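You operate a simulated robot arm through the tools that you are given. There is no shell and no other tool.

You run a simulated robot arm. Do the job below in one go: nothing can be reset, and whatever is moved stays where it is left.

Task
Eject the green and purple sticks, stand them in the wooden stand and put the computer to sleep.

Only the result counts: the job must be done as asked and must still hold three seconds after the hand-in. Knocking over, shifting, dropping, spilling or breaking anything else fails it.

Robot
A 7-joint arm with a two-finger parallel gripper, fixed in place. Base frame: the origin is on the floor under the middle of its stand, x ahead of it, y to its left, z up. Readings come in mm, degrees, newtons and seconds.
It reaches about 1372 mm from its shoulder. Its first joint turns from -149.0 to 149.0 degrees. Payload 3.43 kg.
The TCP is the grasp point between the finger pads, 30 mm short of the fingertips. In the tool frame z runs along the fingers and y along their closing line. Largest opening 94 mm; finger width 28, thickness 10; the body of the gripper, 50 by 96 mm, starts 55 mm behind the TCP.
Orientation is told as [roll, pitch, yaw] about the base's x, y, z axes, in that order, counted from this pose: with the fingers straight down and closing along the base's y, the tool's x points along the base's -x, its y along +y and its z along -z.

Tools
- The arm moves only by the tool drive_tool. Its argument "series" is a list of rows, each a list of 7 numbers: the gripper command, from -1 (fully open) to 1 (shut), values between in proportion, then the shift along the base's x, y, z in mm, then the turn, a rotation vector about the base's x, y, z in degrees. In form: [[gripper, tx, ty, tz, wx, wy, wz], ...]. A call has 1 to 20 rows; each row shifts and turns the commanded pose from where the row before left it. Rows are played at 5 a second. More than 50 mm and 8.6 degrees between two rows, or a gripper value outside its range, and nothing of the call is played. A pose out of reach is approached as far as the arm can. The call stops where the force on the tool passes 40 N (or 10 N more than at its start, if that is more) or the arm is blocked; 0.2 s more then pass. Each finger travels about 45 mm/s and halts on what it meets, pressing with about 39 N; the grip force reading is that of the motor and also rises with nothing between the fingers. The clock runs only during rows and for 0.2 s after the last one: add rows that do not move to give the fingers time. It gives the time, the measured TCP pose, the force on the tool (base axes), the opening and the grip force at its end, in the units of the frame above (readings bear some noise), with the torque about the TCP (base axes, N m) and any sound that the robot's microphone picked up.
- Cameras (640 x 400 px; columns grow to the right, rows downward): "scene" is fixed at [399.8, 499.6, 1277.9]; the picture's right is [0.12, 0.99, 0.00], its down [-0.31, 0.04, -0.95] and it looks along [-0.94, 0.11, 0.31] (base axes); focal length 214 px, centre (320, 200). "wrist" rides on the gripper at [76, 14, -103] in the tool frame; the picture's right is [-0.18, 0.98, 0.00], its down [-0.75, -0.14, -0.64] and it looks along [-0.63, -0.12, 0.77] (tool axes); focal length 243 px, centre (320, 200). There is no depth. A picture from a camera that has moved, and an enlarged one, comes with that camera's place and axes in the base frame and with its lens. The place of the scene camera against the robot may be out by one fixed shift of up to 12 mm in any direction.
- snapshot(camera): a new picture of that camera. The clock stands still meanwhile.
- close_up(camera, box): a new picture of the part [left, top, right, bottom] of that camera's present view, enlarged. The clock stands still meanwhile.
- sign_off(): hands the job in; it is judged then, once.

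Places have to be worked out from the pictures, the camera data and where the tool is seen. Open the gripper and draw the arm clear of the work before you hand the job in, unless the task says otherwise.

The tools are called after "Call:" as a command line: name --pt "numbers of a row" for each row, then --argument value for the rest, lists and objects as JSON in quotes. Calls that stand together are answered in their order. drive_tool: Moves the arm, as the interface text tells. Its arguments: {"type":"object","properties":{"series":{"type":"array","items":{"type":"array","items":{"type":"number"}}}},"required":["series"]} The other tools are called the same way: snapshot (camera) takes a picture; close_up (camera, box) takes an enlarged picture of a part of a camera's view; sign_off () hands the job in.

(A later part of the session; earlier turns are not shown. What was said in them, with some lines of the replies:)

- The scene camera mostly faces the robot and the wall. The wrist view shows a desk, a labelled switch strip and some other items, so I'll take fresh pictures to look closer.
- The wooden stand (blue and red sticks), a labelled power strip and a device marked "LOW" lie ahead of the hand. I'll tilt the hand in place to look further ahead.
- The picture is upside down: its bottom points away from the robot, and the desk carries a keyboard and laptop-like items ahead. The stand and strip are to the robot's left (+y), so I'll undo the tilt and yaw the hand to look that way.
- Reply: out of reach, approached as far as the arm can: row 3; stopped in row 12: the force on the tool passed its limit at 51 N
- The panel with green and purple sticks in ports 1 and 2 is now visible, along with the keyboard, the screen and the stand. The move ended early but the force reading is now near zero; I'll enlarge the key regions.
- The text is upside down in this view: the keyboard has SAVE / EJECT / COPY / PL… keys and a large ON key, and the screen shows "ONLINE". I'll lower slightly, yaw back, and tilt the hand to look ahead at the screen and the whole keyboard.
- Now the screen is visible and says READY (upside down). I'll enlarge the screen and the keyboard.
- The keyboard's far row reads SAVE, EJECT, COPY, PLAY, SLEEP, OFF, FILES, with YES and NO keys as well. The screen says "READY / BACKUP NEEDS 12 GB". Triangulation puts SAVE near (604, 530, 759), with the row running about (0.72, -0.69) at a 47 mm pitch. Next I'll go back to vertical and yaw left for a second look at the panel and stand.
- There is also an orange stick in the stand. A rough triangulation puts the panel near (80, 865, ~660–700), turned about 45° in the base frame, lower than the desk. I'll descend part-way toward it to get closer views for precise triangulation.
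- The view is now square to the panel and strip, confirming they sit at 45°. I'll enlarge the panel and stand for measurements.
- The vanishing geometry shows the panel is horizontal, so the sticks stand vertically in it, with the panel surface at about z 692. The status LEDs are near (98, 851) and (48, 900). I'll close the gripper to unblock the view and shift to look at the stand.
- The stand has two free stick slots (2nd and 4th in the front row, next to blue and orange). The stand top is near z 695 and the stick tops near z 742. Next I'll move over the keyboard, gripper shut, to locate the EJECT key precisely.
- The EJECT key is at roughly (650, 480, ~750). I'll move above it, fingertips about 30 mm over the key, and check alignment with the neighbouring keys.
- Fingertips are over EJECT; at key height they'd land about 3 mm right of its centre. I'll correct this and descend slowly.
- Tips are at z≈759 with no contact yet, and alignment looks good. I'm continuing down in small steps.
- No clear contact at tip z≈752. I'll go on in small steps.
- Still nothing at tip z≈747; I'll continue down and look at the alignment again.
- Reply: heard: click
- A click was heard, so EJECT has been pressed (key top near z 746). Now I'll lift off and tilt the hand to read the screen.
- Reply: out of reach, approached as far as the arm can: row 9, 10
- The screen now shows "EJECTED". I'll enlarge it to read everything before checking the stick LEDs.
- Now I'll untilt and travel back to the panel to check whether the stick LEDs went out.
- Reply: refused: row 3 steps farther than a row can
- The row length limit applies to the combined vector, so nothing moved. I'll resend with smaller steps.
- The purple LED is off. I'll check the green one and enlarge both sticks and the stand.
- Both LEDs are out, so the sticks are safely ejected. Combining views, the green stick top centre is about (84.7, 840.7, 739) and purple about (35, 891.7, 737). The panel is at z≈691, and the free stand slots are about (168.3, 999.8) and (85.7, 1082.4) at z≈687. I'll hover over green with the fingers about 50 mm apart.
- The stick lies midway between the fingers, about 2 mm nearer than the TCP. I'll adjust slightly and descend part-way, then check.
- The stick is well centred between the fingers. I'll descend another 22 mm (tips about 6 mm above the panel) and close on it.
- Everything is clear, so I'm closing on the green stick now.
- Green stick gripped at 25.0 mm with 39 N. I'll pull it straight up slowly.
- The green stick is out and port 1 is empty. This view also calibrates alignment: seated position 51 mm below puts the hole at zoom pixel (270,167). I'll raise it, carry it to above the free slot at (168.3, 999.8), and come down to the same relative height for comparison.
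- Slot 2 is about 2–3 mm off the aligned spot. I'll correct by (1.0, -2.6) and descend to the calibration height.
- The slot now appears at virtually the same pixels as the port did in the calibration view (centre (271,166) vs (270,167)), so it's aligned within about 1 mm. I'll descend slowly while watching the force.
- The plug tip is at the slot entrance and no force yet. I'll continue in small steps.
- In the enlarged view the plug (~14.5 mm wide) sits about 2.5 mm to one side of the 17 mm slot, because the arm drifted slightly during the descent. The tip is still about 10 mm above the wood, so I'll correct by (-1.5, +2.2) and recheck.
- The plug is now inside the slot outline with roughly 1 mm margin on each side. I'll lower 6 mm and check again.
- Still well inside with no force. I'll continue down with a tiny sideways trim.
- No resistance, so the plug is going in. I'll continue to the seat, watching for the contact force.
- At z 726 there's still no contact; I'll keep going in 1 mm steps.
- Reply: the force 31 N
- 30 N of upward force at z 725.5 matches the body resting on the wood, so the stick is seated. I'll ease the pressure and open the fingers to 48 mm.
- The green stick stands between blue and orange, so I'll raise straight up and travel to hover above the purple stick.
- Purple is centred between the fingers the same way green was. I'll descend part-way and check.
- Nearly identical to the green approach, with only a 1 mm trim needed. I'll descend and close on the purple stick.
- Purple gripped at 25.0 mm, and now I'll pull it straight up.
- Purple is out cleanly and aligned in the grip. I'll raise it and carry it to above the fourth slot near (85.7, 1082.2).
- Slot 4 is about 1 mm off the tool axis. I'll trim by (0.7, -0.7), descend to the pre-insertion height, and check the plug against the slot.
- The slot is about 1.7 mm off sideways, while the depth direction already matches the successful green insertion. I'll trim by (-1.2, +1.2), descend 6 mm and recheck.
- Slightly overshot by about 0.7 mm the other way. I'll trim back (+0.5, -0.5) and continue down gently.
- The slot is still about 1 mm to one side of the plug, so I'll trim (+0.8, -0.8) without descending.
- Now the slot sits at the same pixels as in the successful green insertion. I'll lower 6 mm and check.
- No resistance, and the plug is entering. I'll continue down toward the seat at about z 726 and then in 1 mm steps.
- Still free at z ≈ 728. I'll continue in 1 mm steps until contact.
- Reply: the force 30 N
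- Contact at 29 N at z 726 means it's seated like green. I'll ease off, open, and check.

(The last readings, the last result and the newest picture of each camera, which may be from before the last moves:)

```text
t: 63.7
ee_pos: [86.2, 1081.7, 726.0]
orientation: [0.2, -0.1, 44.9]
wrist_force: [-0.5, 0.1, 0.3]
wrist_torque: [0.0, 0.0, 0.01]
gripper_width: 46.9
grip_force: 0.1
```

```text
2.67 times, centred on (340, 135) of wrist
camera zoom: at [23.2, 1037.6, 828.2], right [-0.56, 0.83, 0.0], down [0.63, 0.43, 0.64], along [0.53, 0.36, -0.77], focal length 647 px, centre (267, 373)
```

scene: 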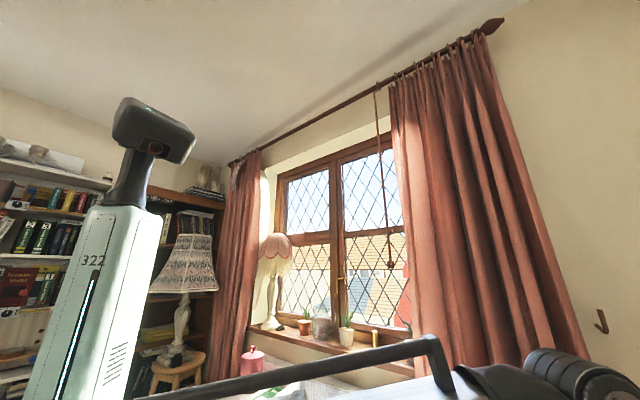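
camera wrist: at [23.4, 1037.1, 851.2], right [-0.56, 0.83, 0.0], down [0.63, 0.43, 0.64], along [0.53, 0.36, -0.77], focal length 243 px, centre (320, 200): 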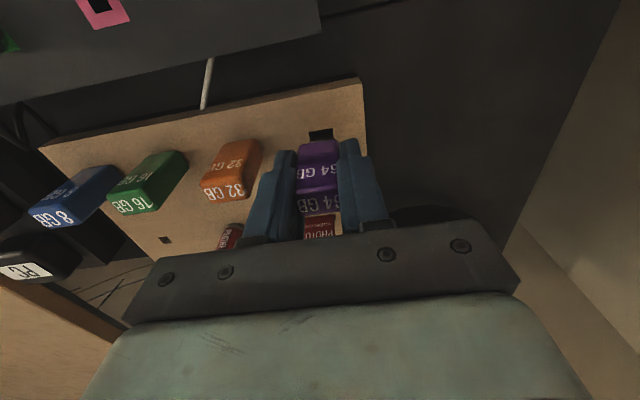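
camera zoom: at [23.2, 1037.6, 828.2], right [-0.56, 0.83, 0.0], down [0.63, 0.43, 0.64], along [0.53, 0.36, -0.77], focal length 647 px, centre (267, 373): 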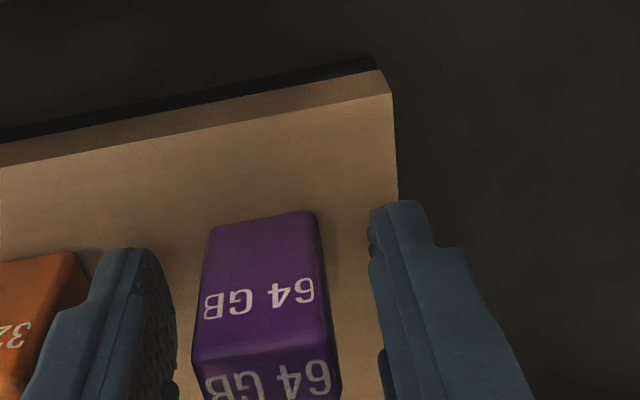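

Both sticks now stand in the stand. I'll rise straight up and take a look at the whole stand before going to the SLEEP key.

Call:
drive_tool --pt "0 0 0 20 0 0 0" --pt "0 0 0 30 0 0 0" --pt "0 0 0 40 0 0 0" --pt "0 0 0 45 0 0 0" --pt "1 0 -25 30 0 0 0" --pt "1 0 -35 20 0 0 0" --pt "1 0 -40 10 0 0 0" --pt "1 0 0 0 0 0 0"

Call:
snapshot --camera "wrist"

Call:
close_up --camera "wrist" --box '[200, 20, 440, 170]'

```text
t: 65.5
ee_pos: [88.0, 982.0, 923.2]
orientation: [0.2, 0.0, 44.9]
wrist_force: [-0.9, -0.2, 0.2]
wrist_torque: [0.02, 0.01, 0.0]
gripper_width: 0.0
grip_force: 32.8
```

```text
taken
camera wrist: at [23.6, 937.6, 1025.6], right [-0.56, 0.83, 0.0], down [0.63, 0.43, 0.64], along [0.53, 0.36, -0.77], focal length 243 px, centre (320, 200)
```

wrist: 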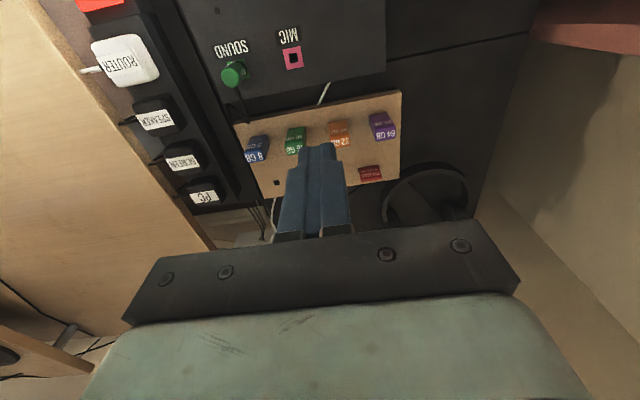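

```text
2.67 times, centred on (320, 95) of wrist
camera zoom: at [23.6, 937.6, 1025.6], right [-0.56, 0.83, 0.0], down [0.63, 0.43, 0.64], along [0.53, 0.36, -0.77], focal length 647 px, centre (320, 480)
```

zoom: 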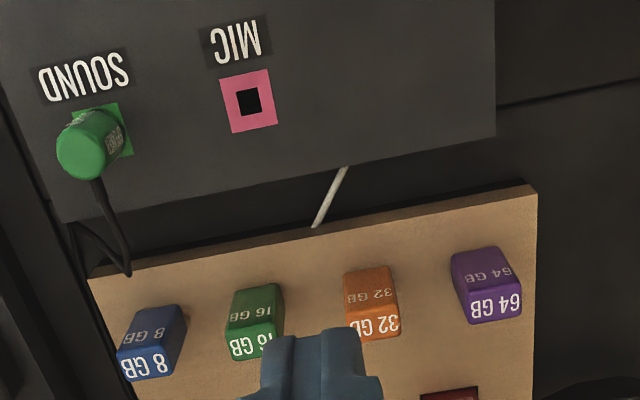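

All four sticks stand in line in the stand. Now I'll travel with the gripper shut to above the keyboard near the SLEEP key.

Call:
drive_tool --pt "1 20 -20 10 0 0 0" --pt "1 32.8 -34.5 2 0 0 0" --pt "1 32.8 -34.5 2 0 0 0" --pt "1 32.8 -34.5 2 0 0 0" --pt "1 32.8 -34.5 2 0 0 0" --pt "1 32.8 -34.5 2 0 0 0" --pt "1 32.8 -34.5 2 0 0 0" --pt "1 32.8 -34.5 2 0 0 0" --pt "1 32.8 -34.5 2 0 0 0" --pt "1 32.8 -34.5 2 0 0 0" --pt "1 32.8 -34.5 0 0 0 0" --pt "1 32.8 -34.5 0 0 0 0" --pt "1 32.8 -34.5 0 0 0 0" --pt "1 32.8 -34.5 0 0 0 0" --pt "1 32.8 -34.5 0 0 0 0" --pt "1 32.8 -34.5 0 0 0 0" --pt "1 32.8 -34.5 0 0 0 0" --pt "1 32.8 -34.5 0 0 0 0" --pt "1 32.8 -34.5 0 0 0 0" --pt "1 0 0 0 0 0 0"

Call:
snapshot --camera "wrist"

Call:
close_up --camera "wrist" --box '[200, 40, 440, 190]'

```text
t: 69.7
ee_pos: [700.3, 337.2, 947.2]
orientation: [0.2, -0.1, 45.0]
wrist_force: [1.3, 0.1, -1.1]
wrist_torque: [0.01, 0.0, -0.02]
gripper_width: 0.0
grip_force: 33.5
```

```text
taken
camera wrist: at [635.4, 294.0, 1049.7], right [-0.56, 0.83, 0.0], down [0.63, 0.43, 0.64], along [0.53, 0.36, -0.77], focal length 243 px, centre (320, 200)
```

wrist: 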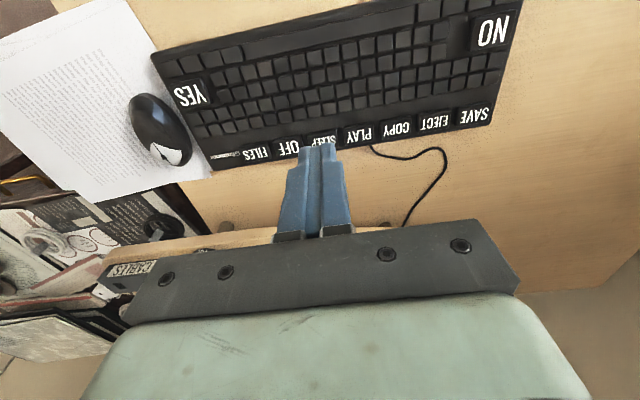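

```text
2.67 times, centred on (320, 115) of wrist
camera zoom: at [635.4, 294.0, 1049.7], right [-0.56, 0.83, 0.0], down [0.63, 0.43, 0.64], along [0.53, 0.36, -0.77], focal length 647 px, centre (320, 427)
```

zoom: 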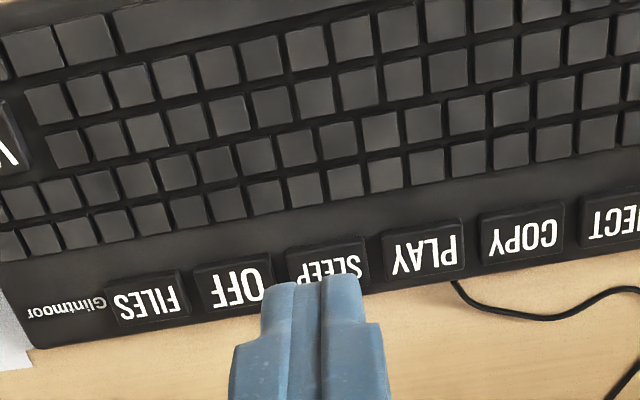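

SLEEP lies between PLAY and OFF, at about (756, 383). I'll move above it with the tips about 30 mm over the key and check.

Call:
drive_tool --pt "1 19 15 -40 0 0 0" --pt "1 19 15 -40 0 0 0" --pt "1 18.5 15 -40 0 0 0" --pt "1 0 0 -20 0 0 0" --pt "1 0 0 0 0 0 0"

Call:
snapshot --camera "wrist"

Call:
close_up --camera "wrist" --box '[200, 40, 440, 190]'

```text
t: 70.9
ee_pos: [753.2, 384.7, 808.2]
orientation: [0.3, -0.1, 45.0]
wrist_force: [0.7, -0.3, -0.4]
wrist_torque: [0.01, 0.01, 0.03]
gripper_width: 0.0
grip_force: 33.1
```

```text
taken
camera wrist: at [690.1, 341.0, 910.8], right [-0.56, 0.83, 0.0], down [0.63, 0.43, 0.64], along [0.53, 0.36, -0.77], focal length 243 px, centre (320, 200)
```

wrist: 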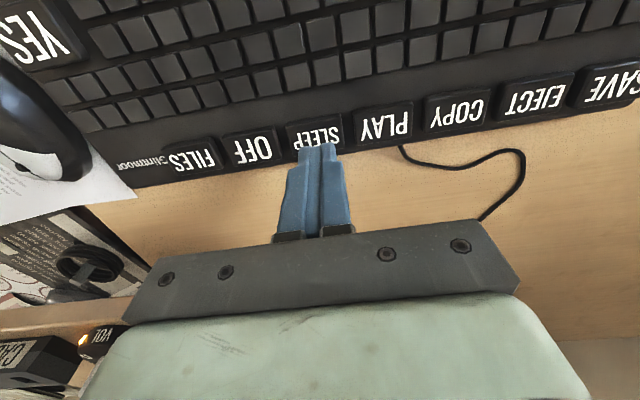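

```text
2.67 times, centred on (320, 115) of wrist
camera zoom: at [690.1, 341.0, 910.8], right [-0.56, 0.83, 0.0], down [0.63, 0.43, 0.64], along [0.53, 0.36, -0.77], focal length 647 px, centre (320, 427)
```

zoom: 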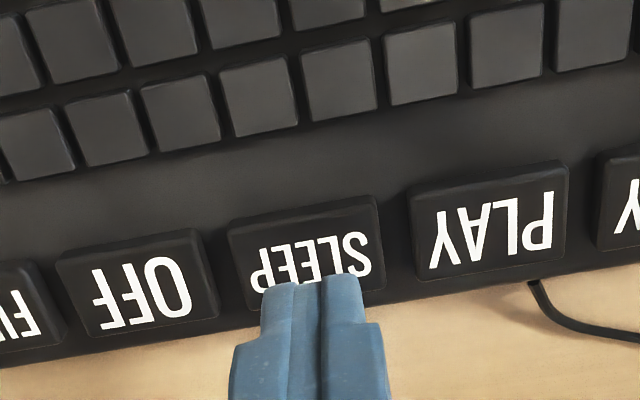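

The tips would land about 3 mm off centre, so I'll trim (+1.7, -2.4) and descend to just above the key.

Call:
drive_tool --pt "1 1.7 -2.4 -8 0 0 0" --pt "1 0 0 -8 0 0 0" --pt "1 0 0 -6 0 0 0" --pt "1 0 0 -4 0 0 0" --pt "1 0 0 0 0 0 0"

Call:
close_up --camera "wrist" --box '[200, 40, 440, 190]'

```text
t: 72.1
ee_pos: [754.3, 382.8, 782.2]
orientation: [0.2, -0.1, 45.0]
wrist_force: [-0.2, 0.4, 0.1]
wrist_torque: [0.01, 0.02, 0.01]
gripper_width: 0.0
grip_force: 32.3
```

```text
2.67 times, centred on (320, 115) of wrist
camera zoom: at [691.1, 339.5, 885.2], right [-0.56, 0.83, 0.0], down [0.63, 0.43, 0.64], along [0.53, 0.36, -0.77], focal length 647 px, centre (320, 427)
```

zoom: 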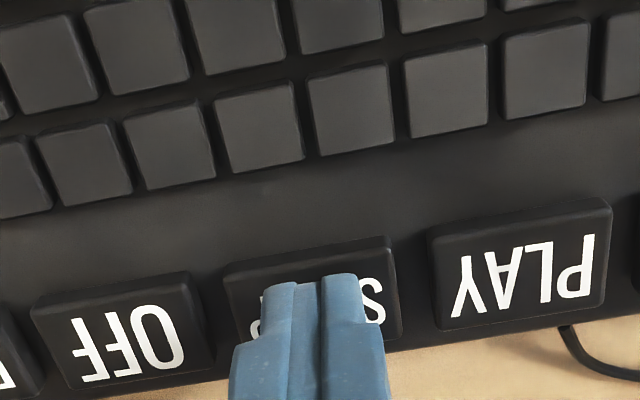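

The tips are centred on SLEEP and about 6 mm above it. I'll press in 2 mm steps and listen for the click.

Call:
drive_tool --pt "1 0 0 -2 0 0 0" --pt "1 0 0 -2 0 0 0" --pt "1 0 0 -2 0 0 0" --pt "1 0 0 0 0 0 0"

```text
t: 73.1
ee_pos: [755.3, 382.2, 776.5]
orientation: [0.2, -0.1, 45.1]
wrist_force: [0.8, 0.5, 1.4]
wrist_torque: [-0.04, -0.02, 0.04]
gripper_width: 0.0
grip_force: 32.9
```

No click yet, with slight contact at z 776.5. I'll press 2 mm further.

Call:
drive_tool --pt "1 0 0 -1 0 0 0" --pt "1 0 0 -1 0 0 0" --pt "1 0 0 0 0 0 0"

```text
t: 73.9
ee_pos: [756.2, 382.9, 775.5]
orientation: [0.2, -0.1, 45.0]
wrist_force: [-1.2, -1.2, 1.1]
wrist_torque: [-0.06, 0.05, -0.01]
gripper_width: 0.0
grip_force: 32.9
heard: click
```

A click was heard. I'll lift off and go to the screen-viewing pose, with the fingers open so they don't hide the screen.

Call:
drive_tool --pt "1 0 0 45 0 0 0" --pt "1 0 0 45 0 0 0" --pt "0.5 -20 -5 25 5.6 -5.6 0" --pt "0 -20 -5 25 5.6 -5.6 0" --pt "-0.5 -20 -5 25 5.6 -5.6 0" --pt "-1 -20 -4 25 5.6 -5.6 0" --pt "-1 -20 -4 25 5.6 -5.6 0" --pt "-1 -20 -4 25 5.6 -5.6 0" --pt "-1 -20 -3 16 5.6 -5.6 0" --pt "-1 -20 -3 8 2.8 -2.8 0" --pt "-1 0 0 0 0 0 0"

Call:
snapshot --camera "wrist"

Call:
close_up --camera "wrist" --box '[180, 40, 420, 240]'

```text
t: 76.3
ee_pos: [600.9, 353.7, 1041.9]
orientation: [0.3, -59.4, 44.9]
wrist_force: [0.4, 0.1, 0.3]
wrist_torque: [0.02, 0.01, 0.01]
gripper_width: 93.8
grip_force: 0.1
out of reach, approached as far as the arm can: row 10
```

```text
taken
camera wrist: at [500.5, 273.0, 1028.5], right [-0.63, 0.76, 0.16], down [-0.02, -0.22, 0.97], along [0.78, 0.61, 0.15], focal length 243 px, centre (320, 200)
```

wrist: 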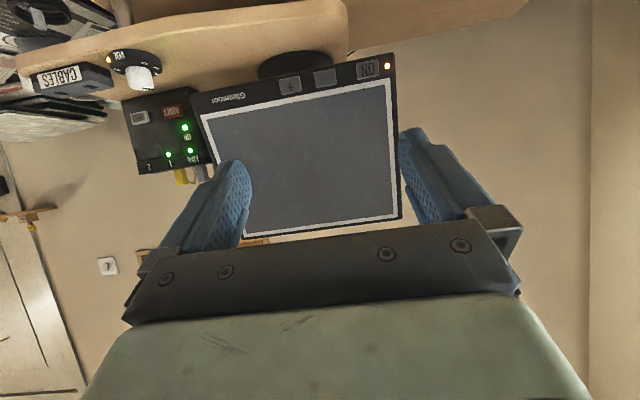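

```text
2.00 times, centred on (300, 140) of wrist
camera zoom: at [500.5, 273.0, 1028.5], right [-0.63, 0.76, 0.16], down [-0.02, -0.22, 0.97], along [0.78, 0.61, 0.15], focal length 485 px, centre (360, 320)
```

zoom: 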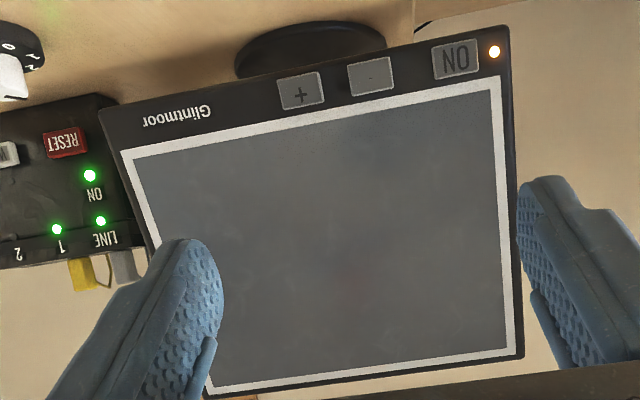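

The screen has gone dark with its LED amber, so the computer is asleep. I'll do a last check of the PC box and stand from above, then leave the arm clear.

Call:
drive_tool --pt "-1 -30 20 0 -5.6 5.6 0" --pt "-1 -32 33 0 -5.6 5.6 0" --pt "-1 -32 33 0 -5.6 5.6 0" --pt "-1 -32 33 0 -5.6 5.6 0" --pt "-1 -32 33 -5 -5.6 5.6 0" --pt "-1 -32 33 -5 -5.6 5.6 0" --pt "-1 -32 33 -5 -5.6 5.6 0" --pt "-1 -32 33 -5 -2.8 2.8 0" --pt "-1 -32 33 0 0 0 0" --pt "-1 -32 33 0 0 0 0" --pt "-1 -32 33 0 0 0 0" --pt "-1 -30 33 0 0 0 0" --pt "-1 -30 33 0 0 0 0" --pt "-1 -30 33 0 0 0 0" --pt "-1 -10 0 0 0 0 0" --pt "-1 0 0 0 0 0 0"

Call:
snapshot --camera "wrist"

Call:
close_up --camera "wrist" --box '[240, 0, 560, 200]'

```text
t: 79.7
ee_pos: [150.3, 803.0, 1021.6]
orientation: [0.2, -0.2, 44.9]
wrist_force: [-0.6, -0.3, -0.2]
wrist_torque: [-0.02, -0.03, -0.03]
gripper_width: 93.7
grip_force: 0.1
```

```text
taken
camera wrist: at [86.2, 759.3, 1123.0], right [-0.56, 0.83, 0.0], down [0.63, 0.43, 0.64], along [0.53, 0.36, -0.77], focal length 243 px, centre (320, 200)
```

wrist: 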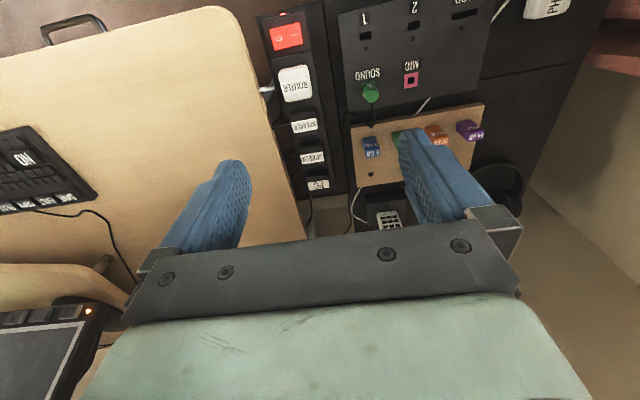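

```text
2.00 times, centred on (400, 100) of wrist
camera zoom: at [86.2, 759.3, 1123.0], right [-0.56, 0.83, 0.0], down [0.63, 0.43, 0.64], along [0.53, 0.36, -0.77], focal length 485 px, centre (160, 400)
```

zoom: 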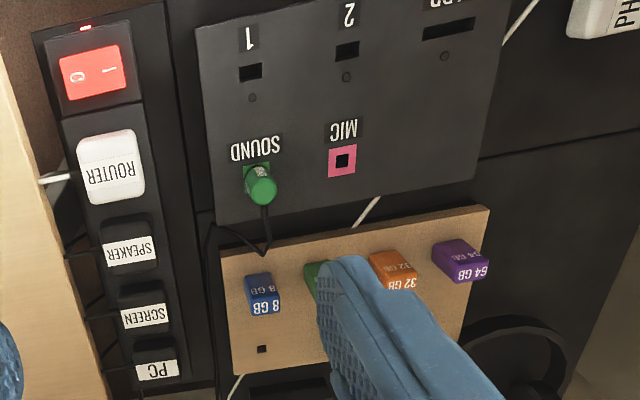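

Ports are empty and all the sticks stand in the stand. I'll back off a little to see the PC's own power LED and to leave the arm clear.

Call:
drive_tool --pt "-1 -15 -30 0 0 0 0" --pt "-1 -15 -30 0 0 0 0" --pt "-1 -15 -30 0 0 0 0" --pt "-1 -15 -30 0 0 0 0" --pt "-1 0 0 0 0 0 0" --pt "-1 0 0 0 0 0 0"

Call:
snapshot --camera "wrist"

Call:
close_up --camera "wrist" --box '[260, 0, 500, 150]'

```text
t: 81.1
ee_pos: [91.6, 682.6, 1021.2]
orientation: [0.1, 0.0, 44.9]
wrist_force: [-0.3, -0.1, -0.2]
wrist_torque: [0.01, -0.01, 0.0]
gripper_width: 93.9
grip_force: 0.0
```

```text
taken
camera wrist: at [27.2, 639.7, 1123.5], right [-0.56, 0.83, 0.0], down [0.63, 0.43, 0.64], along [0.53, 0.36, -0.77], focal length 243 px, centre (320, 200)
```

wrist: 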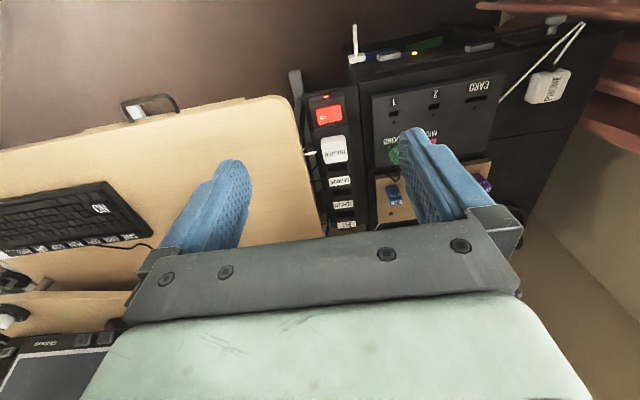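

```text
2.67 times, centred on (380, 75) of wrist
camera zoom: at [27.2, 639.7, 1123.5], right [-0.56, 0.83, 0.0], down [0.63, 0.43, 0.64], along [0.53, 0.36, -0.77], focal length 647 px, centre (160, 533)
```

zoom: 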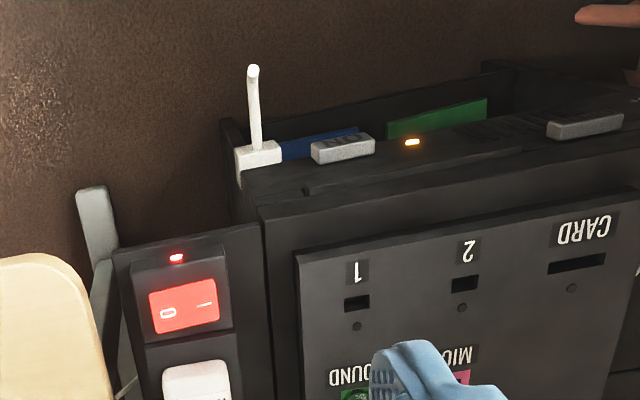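

The PC's own LED is amber too, so it is asleep. Both ports are empty, all four sticks are in the stand, and the arm is up and clear with the gripper open, so I'm handing in.

Call:
sign_off

```text
The job is handed in.
```

The green and purple sticks are ejected and standing in the wooden stand, the computer is asleep, and I've handed the job in.

- **Eject:** I pressed EJECT; the screen showed "EJECTED" and both stick LEDs went out before I pulled anything.
- **Stand:** Green (16 GB) is in the second slot, between blue and orange. Purple (64 GB) is in the fourth slot, next to orange. Both are pushed in until they rest on the wood.
- **Sleep:** I pressed SLEEP. The screen went dark, and the LEDs on the screen and the PC both turned amber.

I saw nothing else moved or knocked over. One early move, while I was looking around above the desk, stopped on a 51 N force reading. It fell straight back to near zero, and I didn't find the cause. The arm finished up and away from the desk with the gripper open.
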